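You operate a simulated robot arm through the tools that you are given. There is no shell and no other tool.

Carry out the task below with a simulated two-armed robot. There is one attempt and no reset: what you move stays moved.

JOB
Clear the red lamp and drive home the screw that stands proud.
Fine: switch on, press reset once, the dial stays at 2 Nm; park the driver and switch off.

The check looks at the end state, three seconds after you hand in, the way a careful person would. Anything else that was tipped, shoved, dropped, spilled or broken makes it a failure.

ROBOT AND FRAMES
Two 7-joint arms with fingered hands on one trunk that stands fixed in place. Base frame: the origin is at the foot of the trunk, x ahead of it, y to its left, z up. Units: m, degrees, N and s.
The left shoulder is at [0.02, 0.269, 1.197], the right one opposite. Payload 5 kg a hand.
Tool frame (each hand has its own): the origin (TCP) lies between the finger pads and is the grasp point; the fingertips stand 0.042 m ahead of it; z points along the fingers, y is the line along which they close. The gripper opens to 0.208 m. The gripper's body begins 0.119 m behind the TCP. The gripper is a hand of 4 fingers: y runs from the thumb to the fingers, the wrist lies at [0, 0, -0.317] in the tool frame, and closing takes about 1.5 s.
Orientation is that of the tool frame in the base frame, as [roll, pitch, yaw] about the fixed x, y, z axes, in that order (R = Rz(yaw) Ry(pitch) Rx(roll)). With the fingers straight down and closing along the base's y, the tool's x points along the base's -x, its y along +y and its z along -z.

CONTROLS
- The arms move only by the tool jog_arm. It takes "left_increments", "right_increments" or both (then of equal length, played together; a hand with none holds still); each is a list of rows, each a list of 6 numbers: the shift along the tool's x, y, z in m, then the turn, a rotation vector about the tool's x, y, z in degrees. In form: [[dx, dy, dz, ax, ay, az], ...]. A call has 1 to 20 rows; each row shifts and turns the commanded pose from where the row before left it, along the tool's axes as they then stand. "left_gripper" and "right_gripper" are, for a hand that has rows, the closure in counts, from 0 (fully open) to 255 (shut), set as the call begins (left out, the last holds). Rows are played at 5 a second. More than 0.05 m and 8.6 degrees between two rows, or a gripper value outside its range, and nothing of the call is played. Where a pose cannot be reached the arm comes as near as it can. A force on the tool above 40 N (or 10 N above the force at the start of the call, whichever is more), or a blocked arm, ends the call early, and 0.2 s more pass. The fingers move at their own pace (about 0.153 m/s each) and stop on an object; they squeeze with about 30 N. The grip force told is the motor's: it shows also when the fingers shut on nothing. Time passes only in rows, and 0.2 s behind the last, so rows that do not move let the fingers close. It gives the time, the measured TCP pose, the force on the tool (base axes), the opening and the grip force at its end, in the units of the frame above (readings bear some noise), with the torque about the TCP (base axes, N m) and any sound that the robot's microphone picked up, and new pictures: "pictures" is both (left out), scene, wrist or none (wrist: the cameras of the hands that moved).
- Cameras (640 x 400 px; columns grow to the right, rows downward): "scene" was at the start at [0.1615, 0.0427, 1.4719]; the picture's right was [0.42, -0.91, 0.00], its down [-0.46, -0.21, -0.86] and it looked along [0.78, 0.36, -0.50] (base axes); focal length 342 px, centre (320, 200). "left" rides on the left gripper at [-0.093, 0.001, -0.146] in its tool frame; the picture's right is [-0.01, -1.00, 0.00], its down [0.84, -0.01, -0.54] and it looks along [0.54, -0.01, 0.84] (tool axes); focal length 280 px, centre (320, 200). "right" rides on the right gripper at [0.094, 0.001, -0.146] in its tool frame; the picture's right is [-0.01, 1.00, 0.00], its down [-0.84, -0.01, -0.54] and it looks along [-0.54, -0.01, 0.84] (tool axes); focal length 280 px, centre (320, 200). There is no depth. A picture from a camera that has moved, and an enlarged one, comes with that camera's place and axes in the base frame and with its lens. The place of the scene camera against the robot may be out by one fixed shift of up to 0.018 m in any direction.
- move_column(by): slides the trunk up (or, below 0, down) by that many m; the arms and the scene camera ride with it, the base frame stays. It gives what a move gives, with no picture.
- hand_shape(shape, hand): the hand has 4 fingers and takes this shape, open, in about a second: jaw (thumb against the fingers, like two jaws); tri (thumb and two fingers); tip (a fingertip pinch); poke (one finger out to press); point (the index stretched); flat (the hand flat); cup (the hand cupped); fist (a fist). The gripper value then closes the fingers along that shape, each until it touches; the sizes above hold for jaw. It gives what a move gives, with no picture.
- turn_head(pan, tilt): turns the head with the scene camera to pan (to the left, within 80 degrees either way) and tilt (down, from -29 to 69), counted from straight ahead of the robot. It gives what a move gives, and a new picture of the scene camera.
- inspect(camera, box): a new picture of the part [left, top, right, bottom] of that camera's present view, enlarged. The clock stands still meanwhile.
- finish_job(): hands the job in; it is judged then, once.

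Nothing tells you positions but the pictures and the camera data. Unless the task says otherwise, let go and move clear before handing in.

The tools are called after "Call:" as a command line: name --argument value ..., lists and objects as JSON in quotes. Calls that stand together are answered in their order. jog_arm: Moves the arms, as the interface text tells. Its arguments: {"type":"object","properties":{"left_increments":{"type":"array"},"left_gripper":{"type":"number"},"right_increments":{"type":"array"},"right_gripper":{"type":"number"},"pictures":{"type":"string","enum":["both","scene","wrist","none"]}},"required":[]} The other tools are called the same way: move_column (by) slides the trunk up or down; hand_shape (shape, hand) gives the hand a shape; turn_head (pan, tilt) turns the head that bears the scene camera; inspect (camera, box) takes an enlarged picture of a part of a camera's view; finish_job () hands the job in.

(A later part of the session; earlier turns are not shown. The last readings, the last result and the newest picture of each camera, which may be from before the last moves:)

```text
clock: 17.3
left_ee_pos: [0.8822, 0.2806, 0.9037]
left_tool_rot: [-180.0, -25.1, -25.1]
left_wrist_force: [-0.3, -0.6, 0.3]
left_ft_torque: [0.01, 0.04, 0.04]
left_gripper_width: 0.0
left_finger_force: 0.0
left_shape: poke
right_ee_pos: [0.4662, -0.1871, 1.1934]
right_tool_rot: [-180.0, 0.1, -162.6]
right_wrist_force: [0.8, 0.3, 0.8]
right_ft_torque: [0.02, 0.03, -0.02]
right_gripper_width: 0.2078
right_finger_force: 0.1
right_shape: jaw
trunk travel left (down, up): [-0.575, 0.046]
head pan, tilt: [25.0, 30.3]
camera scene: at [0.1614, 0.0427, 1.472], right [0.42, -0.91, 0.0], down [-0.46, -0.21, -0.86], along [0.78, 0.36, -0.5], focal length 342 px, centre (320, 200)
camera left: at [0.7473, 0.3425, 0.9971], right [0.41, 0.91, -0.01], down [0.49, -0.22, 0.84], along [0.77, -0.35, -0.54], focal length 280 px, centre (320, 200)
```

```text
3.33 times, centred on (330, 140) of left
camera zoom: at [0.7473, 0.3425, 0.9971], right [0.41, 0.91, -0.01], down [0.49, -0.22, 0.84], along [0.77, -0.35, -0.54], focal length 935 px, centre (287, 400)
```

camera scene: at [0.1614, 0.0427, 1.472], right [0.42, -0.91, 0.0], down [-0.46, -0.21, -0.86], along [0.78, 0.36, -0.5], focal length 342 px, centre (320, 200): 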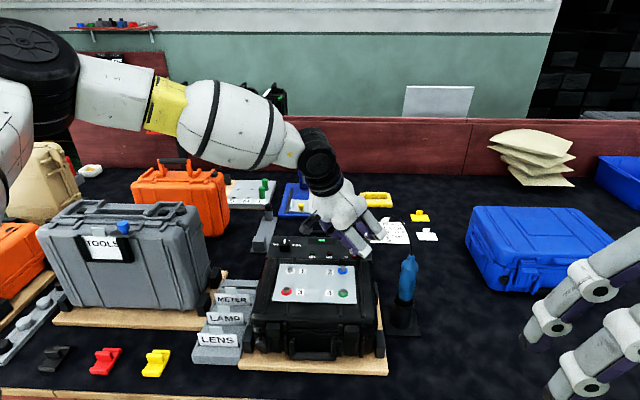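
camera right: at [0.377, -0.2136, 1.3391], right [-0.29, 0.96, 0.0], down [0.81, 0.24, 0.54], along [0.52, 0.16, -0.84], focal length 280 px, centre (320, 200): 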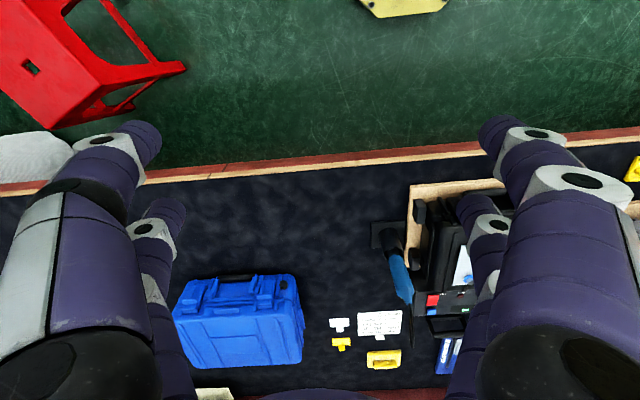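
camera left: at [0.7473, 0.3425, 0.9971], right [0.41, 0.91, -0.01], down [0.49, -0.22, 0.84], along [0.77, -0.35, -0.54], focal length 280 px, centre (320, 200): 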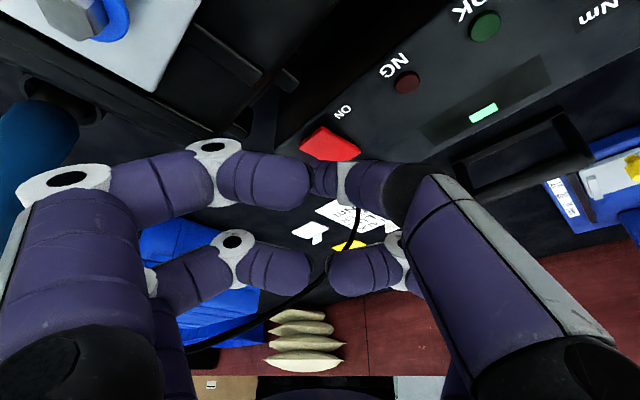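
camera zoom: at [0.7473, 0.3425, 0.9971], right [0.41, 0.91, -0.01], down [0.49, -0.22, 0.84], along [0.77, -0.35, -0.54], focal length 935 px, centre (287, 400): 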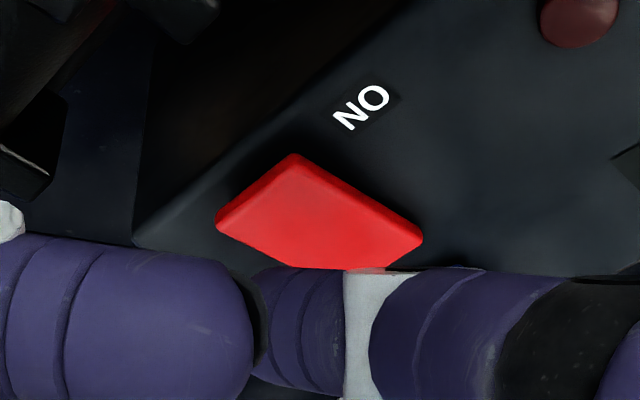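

The tip hovers about 2 cm over the raised near half. I press down gently in 4 mm steps.

Call:
jog_arm --left_increments '[[-0.00169, 0, 0.00363, 0, 0, 0], [-0.00169, 0, 0.00363, 0, 0, 0], [-0.00169, 0, 0.00363, 0, 0, 0], [-0.00169, 0, 0.00363, 0, 0, 0], [-0.00169, 0, 0.00363, 0, 0, 0], [-0.00169, 0, 0.00363, 0, 0, 0]]' --pictures "both"

Call:
inspect --camera "left" --box '[260, 60, 420, 200]'

Call:
inspect --camera "scene" --box '[310, 200, 400, 280]'

```text
clock: 18.7
left_ee_pos: [0.8851, 0.2778, 0.8904]
left_tool_rot: [179.9, -25.9, -24.9]
left_wrist_force: [-0.9, -2.5, 23.1]
left_ft_torque: [-0.7, 1.22, 0.06]
left_gripper_width: 0.0
left_finger_force: 0.1
left_shape: poke
right_ee_pos: [0.4651, -0.1874, 1.1927]
right_tool_rot: [-180.0, 0.1, -162.4]
right_wrist_force: [0.2, 0.6, -0.6]
right_ft_torque: [-0.1, 0.05, -0.03]
right_gripper_width: 0.2079
right_finger_force: 0.1
right_shape: jaw
trunk travel left (down, up): [-0.575, 0.046]
head pan, tilt: [25.0, 30.3]
stopped in row 6 (left hand): the force on the tool passed its limit at 43 N (the readings are from after the stop); the commanded pose is now the measured one
camera scene: at [0.1606, 0.0429, 1.472], right [0.42, -0.91, 0.0], down [-0.46, -0.21, -0.86], along [0.78, 0.36, -0.5], focal length 342 px, centre (320, 200)
camera left: at [0.7491, 0.34, 0.9819], right [0.41, 0.91, -0.01], down [0.48, -0.21, 0.85], along [0.78, -0.35, -0.52], focal length 280 px, centre (320, 200)
```

scene: 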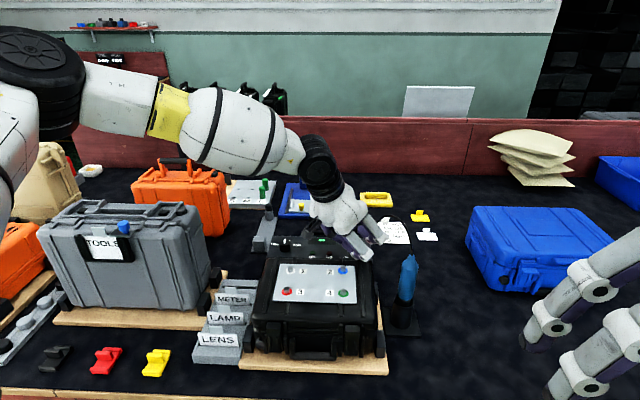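
left: 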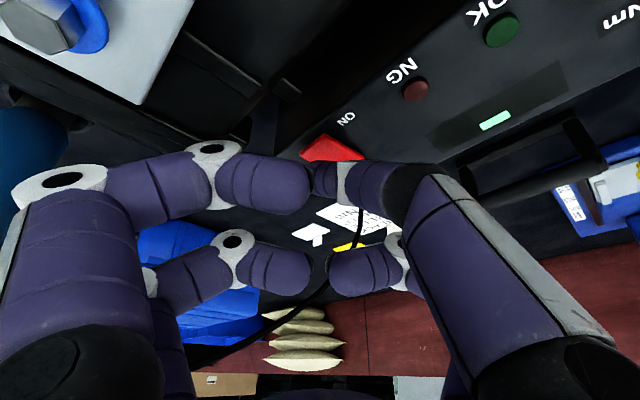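

```text
2.86 times, centred on (340, 130) of left
camera zoom: at [0.7491, 0.34, 0.9819], right [0.41, 0.91, -0.01], down [0.48, -0.21, 0.85], along [0.78, -0.35, -0.52], focal length 801 px, centre (263, 400)
```

zoom: 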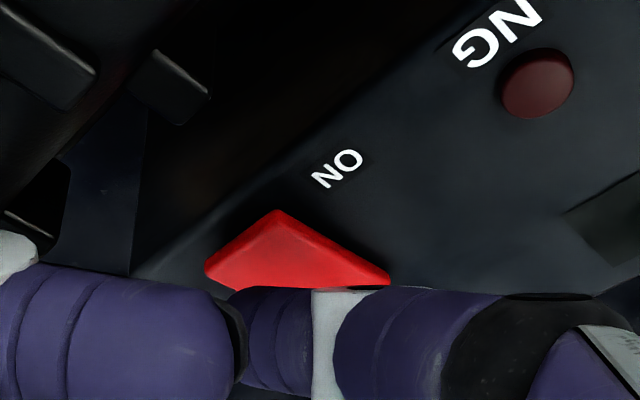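

```text
5.00 times, centred on (355, 240) of scene
camera zoom: at [0.1606, 0.0429, 1.472], right [0.42, -0.91, 0.0], down [-0.46, -0.21, -0.86], along [0.78, 0.36, -0.5], focal length 1708 px, centre (145, 0)
```

zoom: 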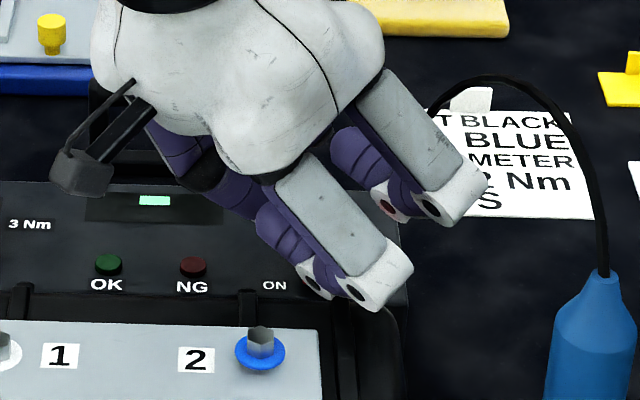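

The press was stopped not by the switch: the torque shows a curled digit touched the case lid's rear edge. I lift straight up, back off, and check that the case hasn't moved before choosing another hand orientation.

Call:
jog_arm --left_increments '[[0.0116, 0, -0.0249, 0, 0, 0], [0.0116, 0, -0.0249, 0, 0, 0], [0.0116, 0, -0.0249, 0, 0, 0], [0.0116, 0, -0.0249, 0, 0, 0], [-0.0294, -0.004, -0.0137, 0, 0, 0], [-0.0294, -0.004, -0.0137, 0, 0, 0], [-0.0294, -0.004, -0.0137, 0, 0, 0], [0, 0, 0, 0, 0, 0]]' --pictures "scene"

Call:
inspect --camera "scene" --box '[260, 225, 380, 315]'

```text
clock: 20.5
left_ee_pos: [0.7994, 0.3313, 0.9963]
left_tool_rot: [179.8, -25.6, -24.8]
left_wrist_force: [0.2, 0.1, 0.1]
left_ft_torque: [-0.03, 0.05, -0.03]
left_gripper_width: 0.0001
left_finger_force: 0.0
left_shape: poke
right_ee_pos: [0.466, -0.1878, 1.1919]
right_tool_rot: [-180.0, -0.1, -162.4]
right_wrist_force: [0.2, -0.2, -0.5]
right_ft_torque: [0.04, 0.04, 0.01]
right_gripper_width: 0.2078
right_finger_force: 0.0
right_shape: jaw
trunk travel left (down, up): [-0.575, 0.046]
head pan, tilt: [25.0, 30.3]
camera scene: at [0.1623, 0.0425, 1.4717], right [0.42, -0.91, 0.0], down [-0.46, -0.21, -0.86], along [0.78, 0.36, -0.5], focal length 342 px, centre (320, 200)
```

scene: 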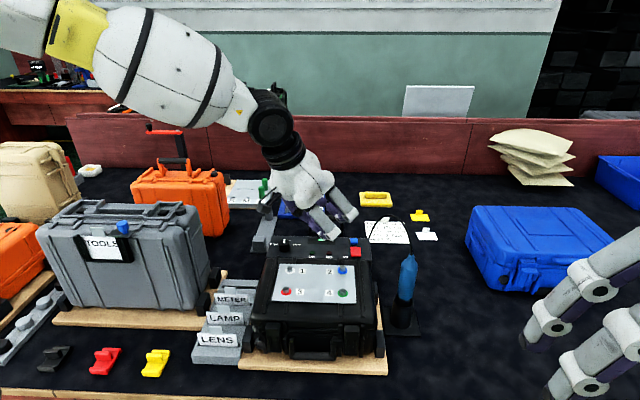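

```text
4.44 times, centred on (320, 270) of scene
camera zoom: at [0.1623, 0.0425, 1.4717], right [0.42, -0.91, 0.0], down [-0.46, -0.21, -0.86], along [0.78, 0.36, -0.5], focal length 1518 px, centre (320, -111)
```

zoom: 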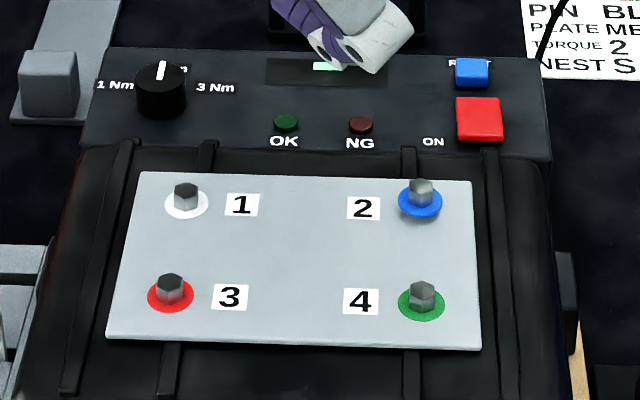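

Nothing moved. I re-orient the hand (yaw +5°, leaning 30° to the left and 18° toward me) so that the curled digits stay clear of both lid and cord.

Call:
jog_arm --left_increments '[[0, 0, 0, 0, -8.5, 0], [0, 0, 0, 0, -8.5, 0], [0, 0, 0, 0, -8.5, 0], [0, 0, 0, 0, 0, -7.45], [0, 0, 0, 0, 0, -7.45], [0, 0, 0, 0, 0, -7.45], [0, 0, 0, 0, 0, -7.45], [0, 0, 0, -7.32, 1.62, 0], [0, 0, 0, -7.32, 1.62, 0], [0, 0, 0, -7.32, 1.62, 0], [0, 0, 0, -7.32, 1.62, 0], [0, 0, 0, 1.3, 5.86, 0], [0, 0, 0, 1.3, 5.86, 0], [0, 0, 0, 1.3, 5.86, 0], [0, 0, 0, 0, 0, 0]]' --pictures "both"

```text
clock: 23.7
left_ee_pos: [0.7994, 0.3335, 0.9938]
left_tool_rot: [152.3, -21.7, 15.3]
left_wrist_force: [0.2, 1.3, -1.1]
left_ft_torque: [-0.23, -0.04, -0.1]
left_gripper_width: 0.0001
left_finger_force: 0.1
left_shape: poke
right_ee_pos: [0.4658, -0.1859, 1.194]
right_tool_rot: [180.0, -0.1, -162.4]
right_wrist_force: [0.4, 1.5, -0.2]
right_ft_torque: [-0.19, 0.06, -0.01]
right_gripper_width: 0.2079
right_finger_force: 0.0
right_shape: jaw
trunk travel left (down, up): [-0.575, 0.046]
head pan, tilt: [25.0, 30.3]
camera scene: at [0.1623, 0.0444, 1.4716], right [0.42, -0.91, 0.0], down [-0.46, -0.21, -0.86], along [0.78, 0.36, -0.51], focal length 342 px, centre (320, 200)
camera left: at [0.6517, 0.3638, 1.0812], right [-0.08, 0.9, -0.44], down [0.52, 0.41, 0.75], along [0.85, -0.17, -0.5], focal length 280 px, centre (320, 200)
```

scene: 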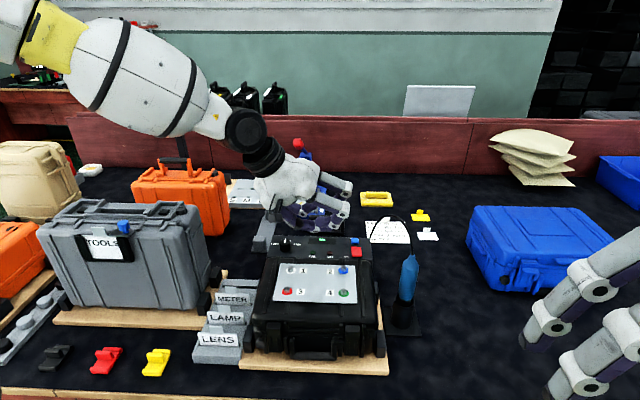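
left: 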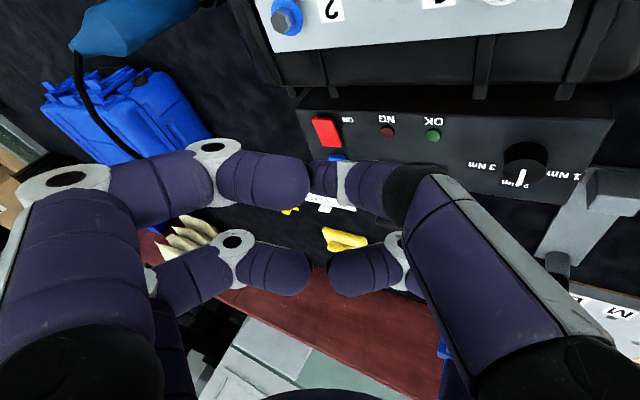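

Orientation is as planned. I move diagonally to a hover about 4 cm above the rocker's near half.

Call:
jog_arm --left_increments '[[0.0072, 0.0031, 0.0231, 0, 0, 0], [0.0072, 0.0031, 0.0231, 0, 0, 0], [0.0072, 0.0031, 0.0231, 0, 0, 0], [0.0072, 0.0031, 0.0231, 0, 0, 0], [0.0072, 0.0031, 0.0231, 0, 0, 0], [0, 0, 0, 0, 0, 0]]' --pictures "both"

Call:
inspect --camera "scene" --box '[290, 180, 410, 280]'

Call:
inspect --camera "left" --box '[240, 60, 400, 200]'

```text
clock: 25.1
left_ee_pos: [0.8803, 0.2829, 0.921]
left_tool_rot: [152.3, -21.7, 15.2]
left_wrist_force: [0.0, -0.9, 0.2]
left_ft_torque: [0.05, -0.03, 0.05]
left_gripper_width: 0.0001
left_finger_force: 0.0
left_shape: poke
right_ee_pos: [0.4646, -0.1867, 1.1936]
right_tool_rot: [-179.9, 0.1, -162.5]
right_wrist_force: [0.3, -0.1, -0.1]
right_ft_torque: [0.06, -0.09, -0.01]
right_gripper_width: 0.208
right_finger_force: 0.1
right_shape: jaw
trunk travel left (down, up): [-0.575, 0.046]
head pan, tilt: [25.0, 30.3]
camera scene: at [0.1609, 0.0425, 1.4722], right [0.42, -0.91, 0.0], down [-0.46, -0.21, -0.86], along [0.78, 0.36, -0.5], focal length 342 px, centre (320, 200)
camera left: at [0.7321, 0.3129, 1.007], right [-0.08, 0.9, -0.44], down [0.52, 0.41, 0.75], along [0.85, -0.17, -0.5], focal length 280 px, centre (320, 200)
```

scene: 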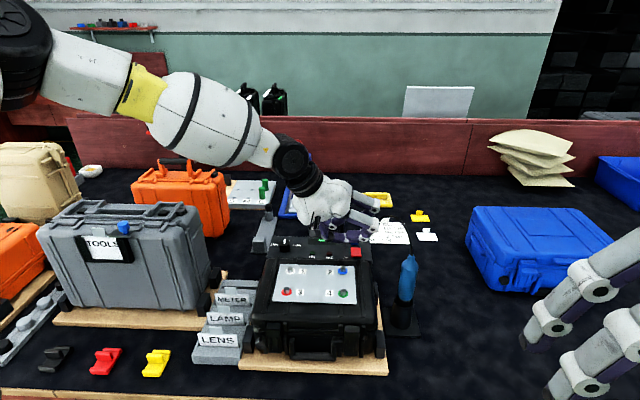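
left: 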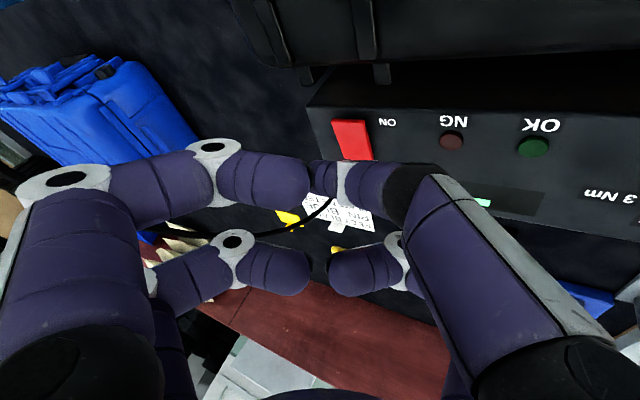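

```text
4.00 times, centred on (350, 230) of scene
camera zoom: at [0.1609, 0.0425, 1.4722], right [0.42, -0.91, 0.0], down [-0.46, -0.21, -0.86], along [0.78, 0.36, -0.5], focal length 1366 px, centre (200, 80)
```

zoom: 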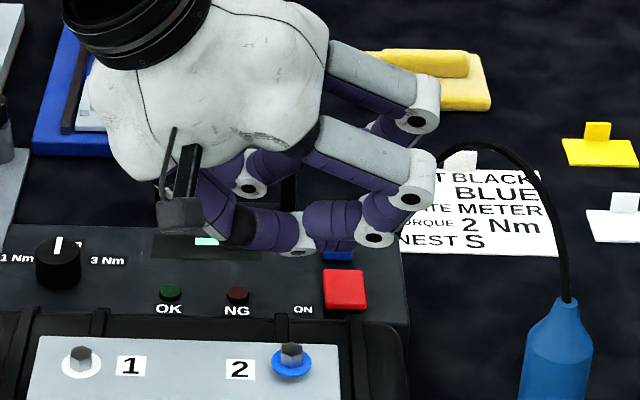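

```text
2.86 times, centred on (320, 130) of left
camera zoom: at [0.7321, 0.3129, 1.007], right [-0.08, 0.9, -0.44], down [0.52, 0.41, 0.75], along [0.85, -0.17, -0.5], focal length 801 px, centre (320, 400)
```

zoom: 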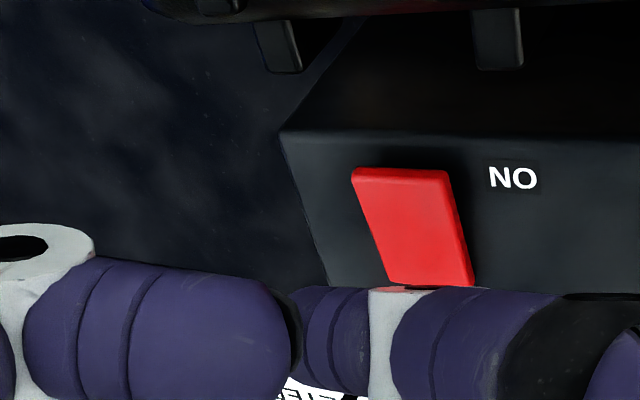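

From this view I learned the poke finger's last segment slants toward the tool's +x, so this orientation makes it nearly horizontal. A yaw near the original (about -175°) with a forward and left lean makes it vertical and still clears lid and cord; I back off and swing around to that.

Call:
jog_arm --left_increments '[[-0.0072, -0.0031, -0.0231, 0, 0, 0], [-0.0072, -0.0031, -0.0231, 0, 0, 0], [-0.0072, -0.0031, -0.0231, 0, 0, 0], [-0.0072, -0.0031, -0.0231, 0, 0, 0], [-0.0072, -0.0031, -0.0231, 0, 0, 0], [0, 0, 0, -1.3, -5.86, 0], [0, 0, 0, -1.3, -5.86, 0], [0, 0, 0, -1.3, -5.86, 0], [0, 0, 0, 7.32, -1.62, 0], [0, 0, 0, 7.32, -1.62, 0], [0, 0, 0, 7.32, -1.62, 0], [0, 0, 0, 7.32, -1.62, 0], [0, 0, 0, 0, 0, 8.16], [0, 0, 0, 0, 0, 8.16], [0, 0, 0, 0, 0, 8.16], [0, 0, 0, 0, 0, 8.16], [0, 0, 0, 0, 0, 8.16], [0, 0, 0, 0, 0, 8.16], [0, 0, 0, 0, 0, 8.16], [0, 0, 0, 0, 0, 8.16]]' --pictures "none"

Call:
jog_arm --left_increments '[[0, 0, 0, 0, 0, 8.16], [0, 0, 0, 0, 0, 8.16], [0, 0, 0, 0, 0, 8.16], [0, 0, 0, 0, 0, 8.16], [0, 0, 0, 0, 0, 8.16], [0, 0, 0, 0, 0, 8.16], [0, 0, 0, 0, 0, 8.16], [0, 0, 0, 0, 0, 8.16], [0, 0, 0, 0, 0, 8.16], [0, 0, 0, 0, 0, 8.16], [0, 0, 0, 0, 0, 8.16], [0, 0, 0, 0, 0, 8.16], [0, 0, 0, 0, 0, 8.16], [0, 0, 0, 0, 0, 8.16], [0, 0, 0, 0, 0, 0]]' --pictures "both"

```text
clock: 29.3
left_ee_pos: [0.7995, 0.3319, 0.9942]
left_tool_rot: [179.9, -0.1, -60.7]
left_wrist_force: [1.1, -0.3, 0.5]
left_ft_torque: [-0.01, 0.02, 0.01]
left_gripper_width: 0.0
left_finger_force: 0.1
left_shape: poke
right_ee_pos: [0.4668, -0.1855, 1.1938]
right_tool_rot: [180.0, 0.0, -162.5]
right_wrist_force: [-0.9, -0.4, 0.4]
right_ft_torque: [0.0, 0.02, 0.0]
right_gripper_width: 0.2077
right_finger_force: 0.0
right_shape: jaw
trunk travel left (down, up): [-0.575, 0.046]
head pan, tilt: [25.0, 30.3]
```

```text
clock: 32.5
left_ee_pos: [0.7985, 0.3315, 0.9954]
left_tool_rot: [-179.9, 0.0, -174.8]
left_wrist_force: [0.7, -0.3, -0.1]
left_ft_torque: [-0.01, 0.02, 0.01]
left_gripper_width: 0.0001
left_finger_force: 0.0
left_shape: poke
right_ee_pos: [0.4663, -0.1864, 1.1927]
right_tool_rot: [179.9, 0.0, -162.5]
right_wrist_force: [0.3, 0.1, -0.6]
right_ft_torque: [-0.04, 0.03, -0.03]
right_gripper_width: 0.208
right_finger_force: 0.1
right_shape: jaw
trunk travel left (down, up): [-0.575, 0.046]
head pan, tilt: [25.0, 30.3]
camera scene: at [0.1616, 0.0427, 1.4719], right [0.42, -0.91, 0.0], down [-0.46, -0.21, -0.86], along [0.78, 0.36, -0.5], focal length 342 px, centre (320, 200)
camera left: at [0.8914, 0.3427, 1.1418], right [0.11, -0.99, 0.0], down [-0.84, -0.09, 0.54], along [-0.54, -0.06, -0.84], focal length 280 px, centre (320, 200)
```

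scene: 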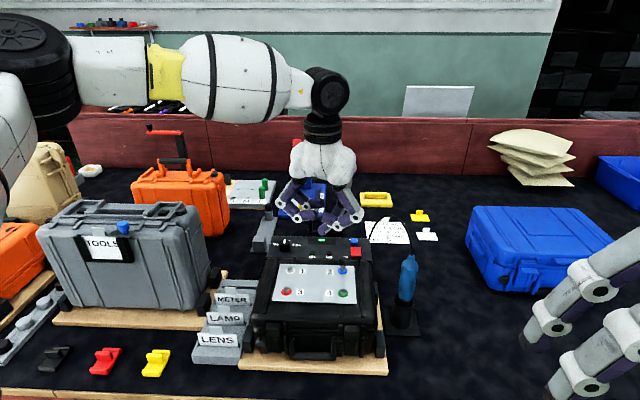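
left: 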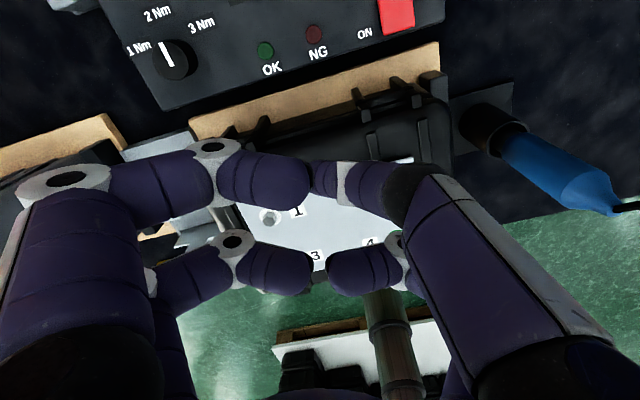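

Now at yaw -175°. I apply the left lean and forward tilt (20° each) here at safe height.

Call:
jog_arm --left_increments '[[0, 0, 0, 6.52, -1.42, 0], [0, 0, 0, 6.52, -1.42, 0], [0, 0, 0, 6.52, -1.42, 0], [0, 0, 0, -1.42, -6.52, 0], [0, 0, 0, -1.42, -6.52, 0], [0, 0, 0, -1.42, -6.52, 0], [0, 0, 0, 0, 0, 0]]' --pictures "both"

Call:
inspect --camera "scene" --box '[270, 150, 390, 270]'

```text
clock: 34.1
left_ee_pos: [0.7983, 0.3315, 0.9941]
left_tool_rot: [-163.1, 22.7, -167.6]
left_wrist_force: [0.3, 0.2, -1.4]
left_ft_torque: [-0.14, 0.0, -0.05]
left_gripper_width: 0.0001
left_finger_force: 0.1
left_shape: poke
right_ee_pos: [0.4659, -0.1848, 1.1928]
right_tool_rot: [-180.0, 0.0, -162.3]
right_wrist_force: [0.4, -0.1, 0.1]
right_ft_torque: [-0.13, 0.1, 0.0]
right_gripper_width: 0.2076
right_finger_force: 0.0
right_shape: jaw
trunk travel left (down, up): [-0.575, 0.046]
head pan, tilt: [25.0, 30.3]
camera scene: at [0.1622, 0.0441, 1.4716], right [0.42, -0.91, 0.0], down [-0.46, -0.21, -0.86], along [0.78, 0.36, -0.51], focal length 342 px, centre (320, 200)
camera left: at [0.8212, 0.3832, 1.1598], right [0.11, -0.96, 0.27], down [-0.99, -0.07, 0.15], along [-0.13, -0.29, -0.95], focal length 280 px, centre (320, 200)
```

scene: 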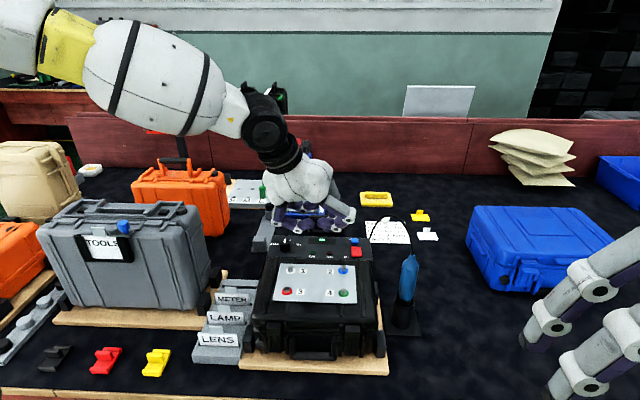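
left: 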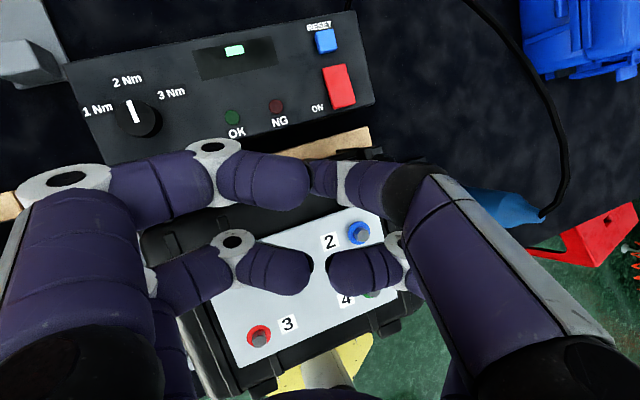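

```text
3.33 times, centred on (330, 210) of scene
camera zoom: at [0.1622, 0.0441, 1.4716], right [0.42, -0.91, 0.0], down [-0.46, -0.21, -0.86], along [0.78, 0.36, -0.51], focal length 1139 px, centre (287, 167)
```

zoom: 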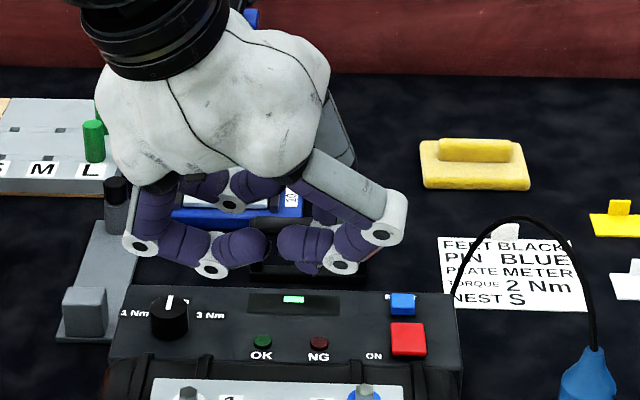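

The left camera now looks almost straight down on the controller: rocker near half at (0.900, 0.2725), reset at (0.956, 0.298). I move to a low hover above the rocker.

Call:
jog_arm --left_increments '[[-0.0085, -0.0066, 0.0248, 0, 0, 0], [-0.0085, -0.0066, 0.0248, 0, 0, 0], [-0.0085, -0.0066, 0.0248, 0, 0, 0], [-0.0085, -0.0066, 0.0248, 0, 0, 0], [-0.0085, -0.0066, 0.0248, 0, 0, 0], [0, 0, 0, 0, 0, 0]]' --pictures "both"

Call:
inspect --camera "scene" --box '[290, 180, 410, 280]'

Call:
inspect --camera "left" --box '[260, 80, 420, 200]'

```text
clock: 35.5
left_ee_pos: [0.893, 0.2837, 0.9093]
left_tool_rot: [-163.1, 22.8, -167.7]
left_wrist_force: [-0.7, 0.5, -0.8]
left_ft_torque: [0.05, 0.0, 0.02]
left_gripper_width: 0.0003
left_finger_force: 0.1
left_shape: poke
right_ee_pos: [0.4645, -0.1874, 1.1946]
right_tool_rot: [-180.0, 0.0, -162.4]
right_wrist_force: [0.0, -0.2, -0.2]
right_ft_torque: [-0.03, -0.08, -0.03]
right_gripper_width: 0.2079
right_finger_force: 0.0
right_shape: jaw
trunk travel left (down, up): [-0.575, 0.046]
head pan, tilt: [25.0, 30.3]
camera scene: at [0.1608, 0.0426, 1.4722], right [0.42, -0.91, 0.0], down [-0.46, -0.21, -0.86], along [0.78, 0.36, -0.5], focal length 342 px, centre (320, 200)
camera left: at [0.9148, 0.334, 1.075], right [0.11, -0.96, 0.27], down [-0.99, -0.07, 0.15], along [-0.13, -0.29, -0.95], focal length 280 px, centre (320, 200)
```

scene: 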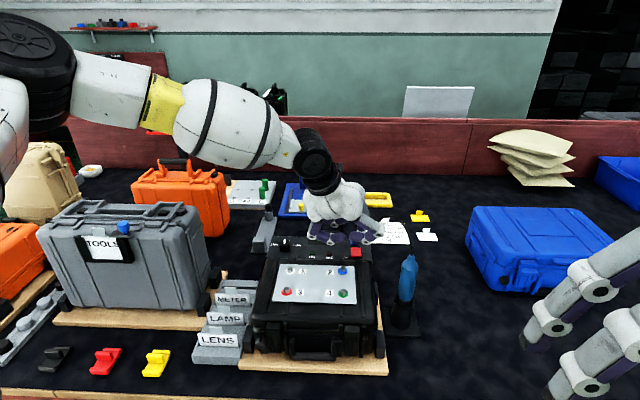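
left: 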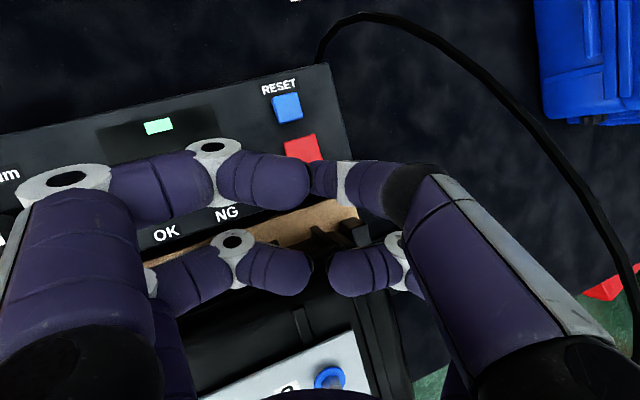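

```text
4.00 times, centred on (350, 230) of scene
camera zoom: at [0.1608, 0.0426, 1.4722], right [0.42, -0.91, 0.0], down [-0.46, -0.21, -0.86], along [0.78, 0.36, -0.5], focal length 1366 px, centre (200, 80)
```

zoom: 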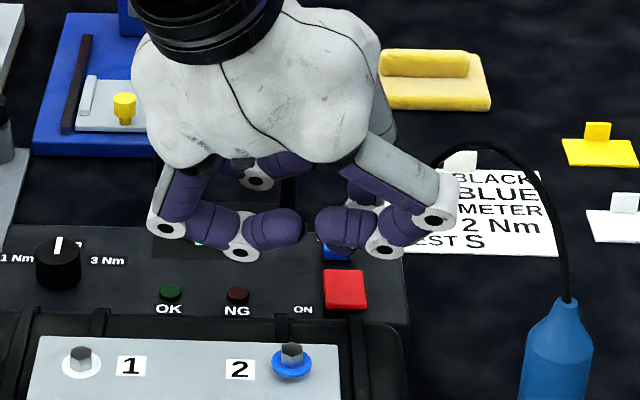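

```text
3.33 times, centred on (340, 140) of left
camera zoom: at [0.9148, 0.334, 1.075], right [0.11, -0.96, 0.27], down [-0.99, -0.07, 0.15], along [-0.13, -0.29, -0.95], focal length 935 px, centre (253, 400)
```

zoom: 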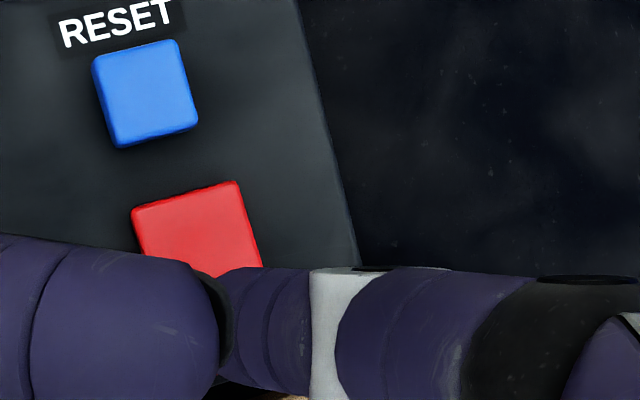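

The poke tip is right above the rocker's near half, with the cord well clear. I press down in 4 mm steps.

Call:
jog_arm --left_increments '[[0.00154, 0.00107, 0.00353, 0, 0, 0], [0.00154, 0.00107, 0.00353, 0, 0, 0], [0.00154, 0.00107, 0.00353, 0, 0, 0], [0.00154, 0.00107, 0.00353, 0, 0, 0], [0.00154, 0.00107, 0.00353, 0, 0, 0], [0.00154, 0.00107, 0.00353, 0, 0, 0]]' --pictures "both"

Call:
inspect --camera "scene" --box '[290, 200, 390, 280]'

Call:
inspect --camera "left" --box '[240, 80, 400, 220]'

```text
clock: 36.9
left_ee_pos: [0.8922, 0.2827, 0.8854]
left_tool_rot: [-163.1, 22.7, -167.7]
left_wrist_force: [0.4, -0.2, -0.6]
left_ft_torque: [0.02, 0.01, -0.01]
left_gripper_width: 0.0001
left_finger_force: 0.1
left_shape: poke
right_ee_pos: [0.466, -0.1861, 1.1936]
right_tool_rot: [-180.0, -0.1, -162.4]
right_wrist_force: [-0.2, 0.1, 0.2]
right_ft_torque: [-0.06, -0.02, 0.01]
right_gripper_width: 0.2079
right_finger_force: 0.0
right_shape: jaw
trunk travel left (down, up): [-0.575, 0.046]
head pan, tilt: [25.0, 30.3]
camera scene: at [0.1616, 0.0428, 1.4719], right [0.42, -0.91, 0.0], down [-0.46, -0.21, -0.86], along [0.78, 0.36, -0.5], focal length 342 px, centre (320, 200)
camera left: at [0.9148, 0.3338, 1.0518], right [0.11, -0.96, 0.27], down [-0.99, -0.07, 0.15], along [-0.13, -0.29, -0.95], focal length 280 px, centre (320, 200)
```

scene: 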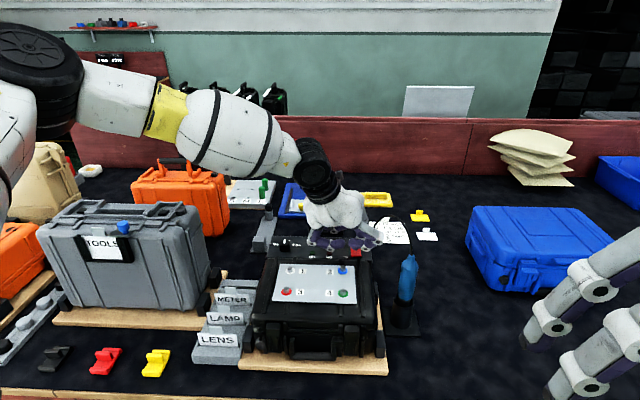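
left: 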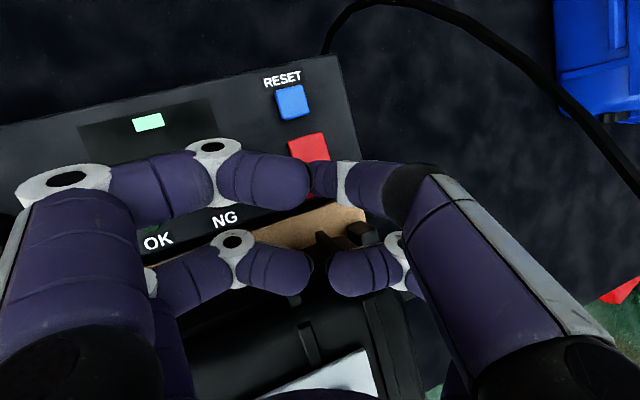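

```text
5.00 times, centred on (340, 240) of scene
camera zoom: at [0.1616, 0.0428, 1.4719], right [0.42, -0.91, 0.0], down [-0.46, -0.21, -0.86], along [0.78, 0.36, -0.5], focal length 1708 px, centre (220, 0)
```

zoom: 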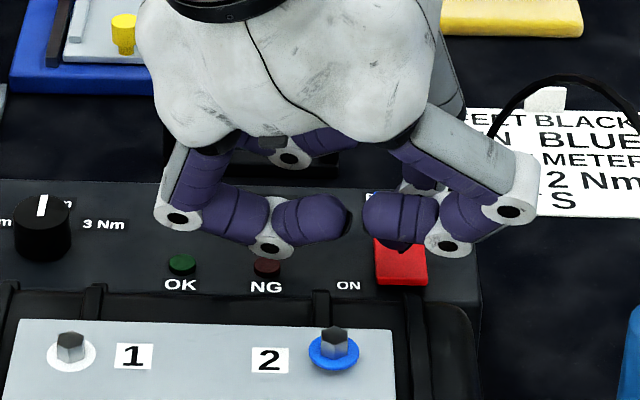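

```text
2.86 times, centred on (320, 150) of left
camera zoom: at [0.9148, 0.3338, 1.0518], right [0.11, -0.96, 0.27], down [-0.99, -0.07, 0.15], along [-0.13, -0.29, -0.95], focal length 801 px, centre (320, 343)
```

zoom: 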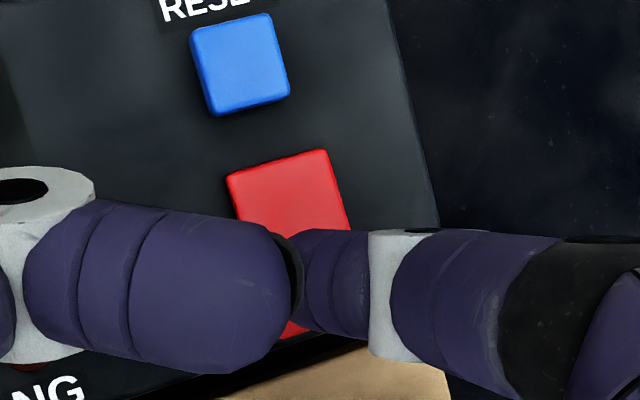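

No contact yet; the tip is about 6 mm above the rocker. I go on in 3 mm steps.

Call:
jog_arm --left_increments '[[0.00116, 0.0008, 0.00265, 0, 0, 0], [0.00116, 0.0008, 0.00265, 0, 0, 0], [0.00116, 0.0008, 0.00265, 0, 0, 0], [0.00116, 0.0008, 0.00265, 0, 0, 0]]' --pictures "both"

Call:
inspect --camera "scene" --box '[290, 200, 390, 280]'

Call:
inspect --camera "left" --box '[240, 80, 400, 220]'

```text
clock: 37.9
left_ee_pos: [0.893, 0.2836, 0.8752]
left_tool_rot: [-163.2, 22.8, -167.7]
left_wrist_force: [-0.4, 0.4, 1.4]
left_ft_torque: [-0.05, 0.03, 0.02]
left_gripper_width: 0.0
left_finger_force: 0.1
left_shape: poke
right_ee_pos: [0.4667, -0.187, 1.1934]
right_tool_rot: [179.9, 0.0, -162.4]
right_wrist_force: [-0.2, -0.7, -0.4]
right_ft_torque: [0.01, 0.02, -0.02]
right_gripper_width: 0.2078
right_finger_force: 0.0
right_shape: jaw
trunk travel left (down, up): [-0.575, 0.046]
head pan, tilt: [25.0, 30.3]
camera scene: at [0.1614, 0.0426, 1.472], right [0.42, -0.91, 0.0], down [-0.46, -0.21, -0.86], along [0.78, 0.36, -0.5], focal length 342 px, centre (320, 200)
camera left: at [0.9147, 0.3337, 1.0411], right [0.11, -0.96, 0.27], down [-0.99, -0.07, 0.15], along [-0.13, -0.29, -0.95], focal length 280 px, centre (320, 200)
```

scene: 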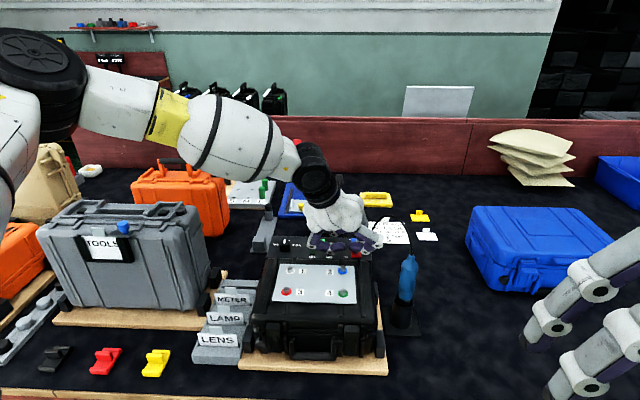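
left: 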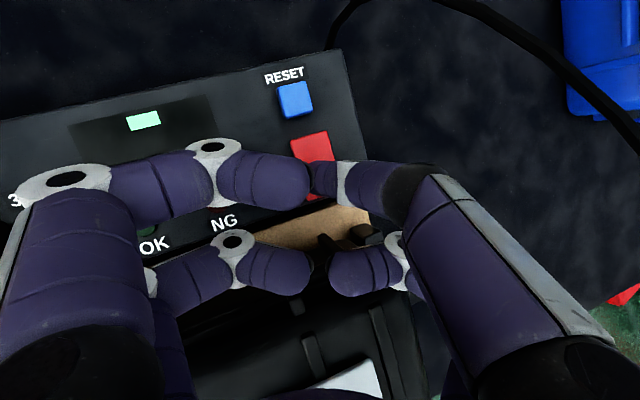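

```text
5.00 times, centred on (340, 240) of scene
camera zoom: at [0.1614, 0.0426, 1.472], right [0.42, -0.91, 0.0], down [-0.46, -0.21, -0.86], along [0.78, 0.36, -0.5], focal length 1708 px, centre (220, 0)
```

zoom: 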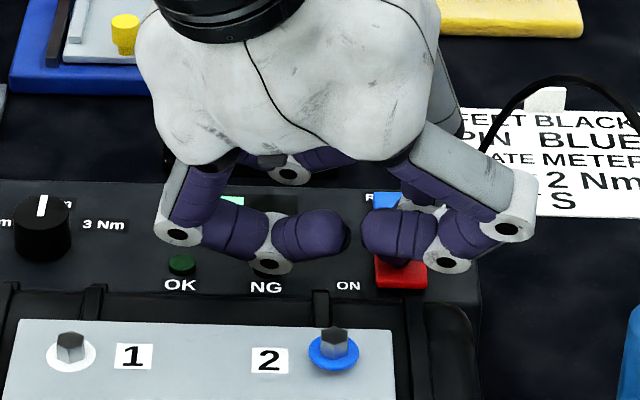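

```text
2.86 times, centred on (320, 150) of left
camera zoom: at [0.9147, 0.3337, 1.0411], right [0.11, -0.96, 0.27], down [-0.99, -0.07, 0.15], along [-0.13, -0.29, -0.95], focal length 801 px, centre (320, 343)
```

zoom: 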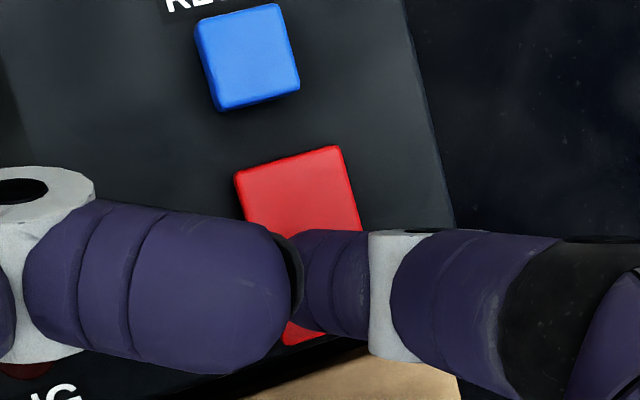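

Light contact is beginning (1.4 N). I continue gently.

Call:
jog_arm --left_increments '[[0.00097, 0.00067, 0.0022, 0, 0, 0], [0.00097, 0.00067, 0.0022, 0, 0, 0], [0.00097, 0.00067, 0.0022, 0, 0, 0], [0, 0, 0, 0, 0, 0]]' --pictures "wrist"

Call:
inspect --camera "scene" --box '[290, 200, 390, 280]'

```text
clock: 39.0
left_ee_pos: [0.8961, 0.2809, 0.8738]
left_tool_rot: [-162.6, 23.2, -167.6]
left_wrist_force: [-3.3, -0.3, 16.3]
left_ft_torque: [-0.12, 0.06, -0.09]
left_gripper_width: 0.0
left_finger_force: 0.2
left_shape: poke
right_ee_pos: [0.4651, -0.1878, 1.1932]
right_tool_rot: [180.0, 0.0, -162.4]
right_wrist_force: [1.3, 1.2, 0.2]
right_ft_torque: [-0.02, 0.09, 0.03]
right_gripper_width: 0.208
right_finger_force: 0.1
right_shape: jaw
trunk travel left (down, up): [-0.575, 0.046]
head pan, tilt: [25.0, 30.3]
stopped in row 4 (left hand): the force on the tool passed its limit at 41 N (the readings are from after the stop); the commanded pose is now the measured one
camera left: at [0.9161, 0.3323, 1.0398], right [0.1, -0.95, 0.28], down [-0.99, -0.07, 0.14], along [-0.12, -0.29, -0.95], focal length 280 px, centre (320, 200)
```

left: 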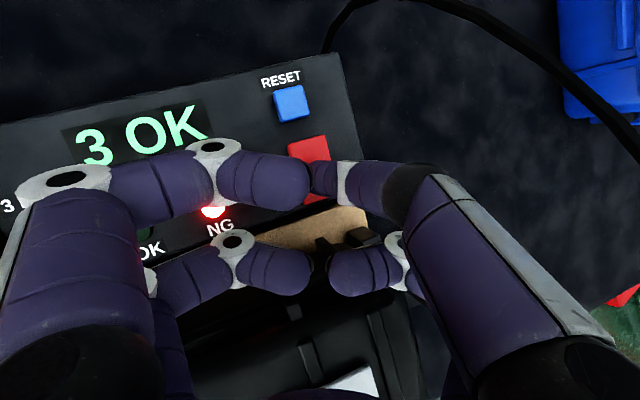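

```text
5.00 times, centred on (340, 240) of scene
camera zoom: at [0.1613, 0.0426, 1.4717], right [0.42, -0.91, 0.0], down [-0.46, -0.21, -0.86], along [0.78, 0.36, -0.5], focal length 1708 px, centre (220, 0)
```

zoom: 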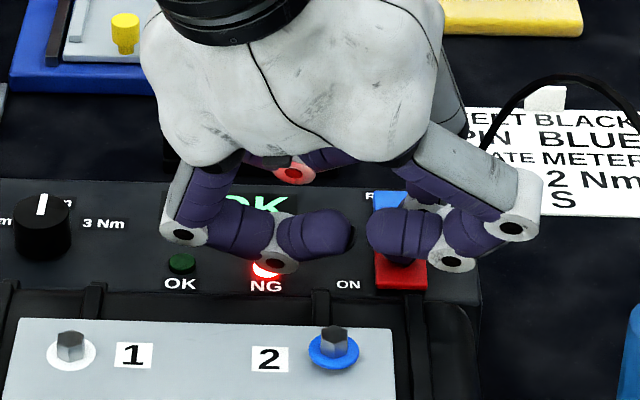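

The controller is on: the display reads "3 OK" and the NG lamp is lit red. I lift off straight up and turn the hand 13° clockwise to stay clear of the cord on the way to reset.

Call:
jog_arm --left_increments '[[-0.00386, -0.00268, -0.00883, 0, 0, 0], [-0.00386, -0.00268, -0.00883, 0, 0, 0], [-0.00386, -0.00268, -0.00883, 0, 0, 0], [-0.00386, -0.00268, -0.00883, 0, 0, 0], [0, 0, 0, 2.51, 1.745, 5.74], [0, 0, 0, 2.51, 1.745, 5.74], [0, 0, 0, 0, 0, 0]]' --pictures "both"

Call:
inspect --camera "scene" --box '[270, 200, 390, 280]'

```text
clock: 40.6
left_ee_pos: [0.8948, 0.2806, 0.9125]
left_tool_rot: [-163.0, 22.9, 179.4]
left_wrist_force: [-0.3, -0.8, 0.6]
left_ft_torque: [-0.01, 0.01, -0.02]
left_gripper_width: 0.0
left_finger_force: 0.0
left_shape: poke
right_ee_pos: [0.4655, -0.1866, 1.193]
right_tool_rot: [-180.0, 0.0, -162.5]
right_wrist_force: [0.7, 0.0, -0.1]
right_ft_torque: [0.02, -0.03, 0.02]
right_gripper_width: 0.208
right_finger_force: 0.0
right_shape: jaw
trunk travel left (down, up): [-0.575, 0.046]
head pan, tilt: [25.0, 30.3]
camera scene: at [0.1614, 0.0426, 1.4719], right [0.42, -0.91, 0.0], down [-0.46, -0.21, -0.86], along [0.78, 0.36, -0.5], focal length 342 px, centre (320, 200)
camera left: at [0.9264, 0.3263, 1.0781], right [-0.11, -0.95, 0.28], down [-0.98, 0.16, 0.15], along [-0.18, -0.25, -0.95], focal length 280 px, centre (320, 200)
```

scene: 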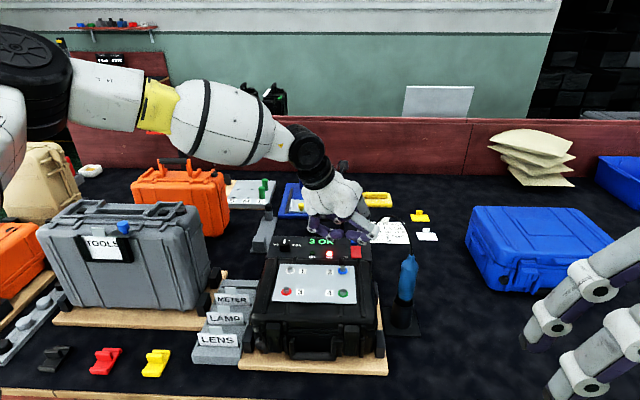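
left: 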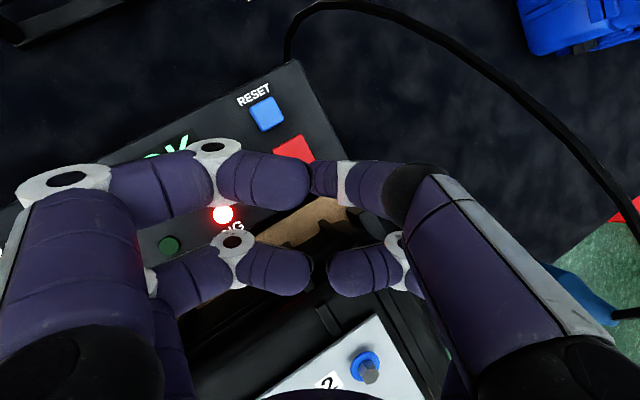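

```text
5.00 times, centred on (330, 240) of scene
camera zoom: at [0.1614, 0.0426, 1.4719], right [0.42, -0.91, 0.0], down [-0.46, -0.21, -0.86], along [0.78, 0.36, -0.5], focal length 1708 px, centre (270, 0)
```

zoom: 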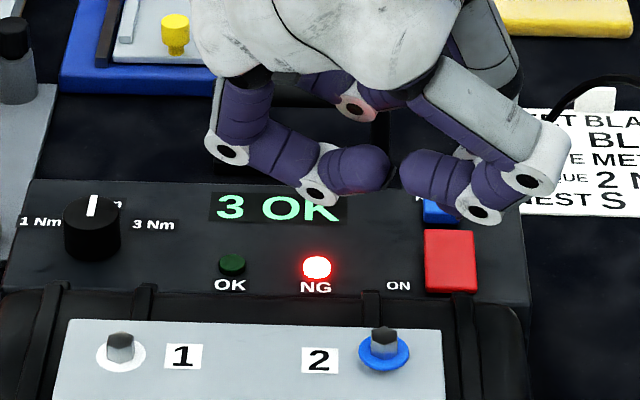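

NG is clearly lit. Next I hover over the reset button at (0.956, 0.298).

Call:
jog_arm --left_increments '[[-0.0121, 0.0093, 0.0046, 0, 0, 0], [-0.0121, 0.0093, 0.0046, 0, 0, 0], [-0.0121, 0.0093, 0.0046, 0, 0, 0], [-0.0121, 0.0093, 0.0046, 0, 0, 0], [0, 0, 0, 0, 0, 0]]' --pictures "both"

Call:
inspect --camera "scene" --box '[300, 180, 420, 280]'

Call:
inspect --camera "left" --box '[240, 80, 400, 220]'

```text
clock: 41.8
left_ee_pos: [0.9442, 0.3133, 0.9057]
left_tool_rot: [-162.9, 23.2, 179.4]
left_wrist_force: [1.6, 0.3, -0.2]
left_ft_torque: [0.01, 0.0, 0.02]
left_gripper_width: 0.0
left_finger_force: 0.0
left_shape: poke
left hand out of reach, approached as far as the arm can: row 4
right_ee_pos: [0.4666, -0.1866, 1.1932]
right_tool_rot: [-179.9, 0.0, -162.5]
right_wrist_force: [0.4, -0.5, 0.0]
right_ft_torque: [0.02, 0.02, 0.02]
right_gripper_width: 0.2078
right_finger_force: 0.2
right_shape: jaw
trunk travel left (down, up): [-0.575, 0.046]
head pan, tilt: [25.0, 30.3]
camera scene: at [0.1617, 0.0426, 1.4719], right [0.42, -0.91, 0.0], down [-0.46, -0.21, -0.86], along [0.78, 0.36, -0.5], focal length 342 px, centre (320, 200)
camera left: at [0.9759, 0.3585, 1.0714], right [-0.11, -0.95, 0.28], down [-0.98, 0.16, 0.15], along [-0.18, -0.25, -0.95], focal length 280 px, centre (320, 200)
```

scene: 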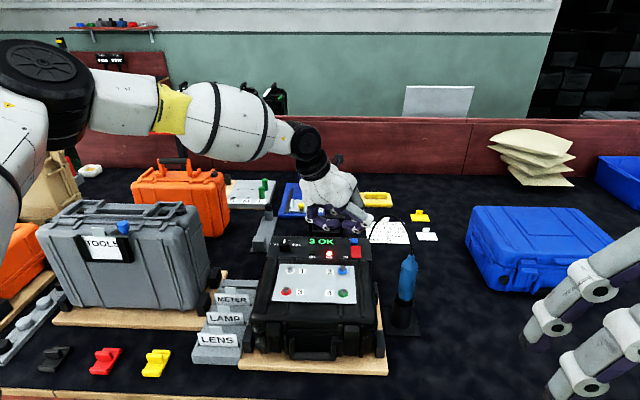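
left: 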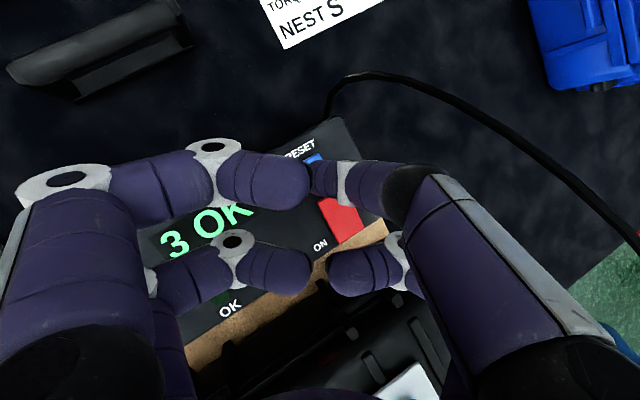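

```text
4.00 times, centred on (360, 230) of scene
camera zoom: at [0.1617, 0.0426, 1.4719], right [0.42, -0.91, 0.0], down [-0.46, -0.21, -0.86], along [0.78, 0.36, -0.5], focal length 1366 px, centre (160, 80)
```

zoom: 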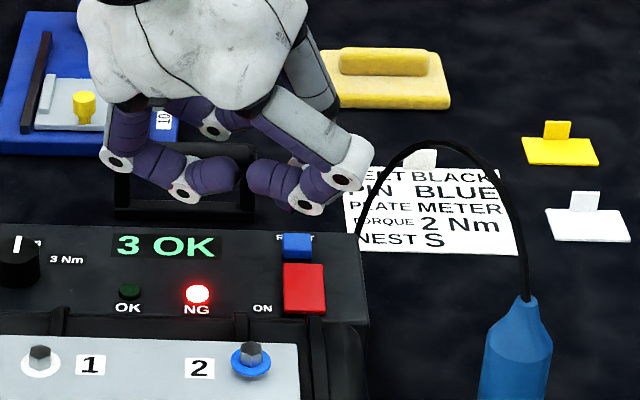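

```text
2.86 times, centred on (320, 150) of left
camera zoom: at [0.9759, 0.3585, 1.0714], right [-0.11, -0.95, 0.28], down [-0.98, 0.16, 0.15], along [-0.18, -0.25, -0.95], focal length 801 px, centre (320, 343)
```

zoom: 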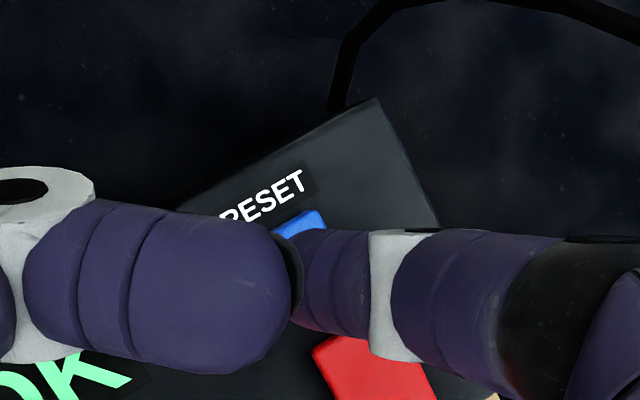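

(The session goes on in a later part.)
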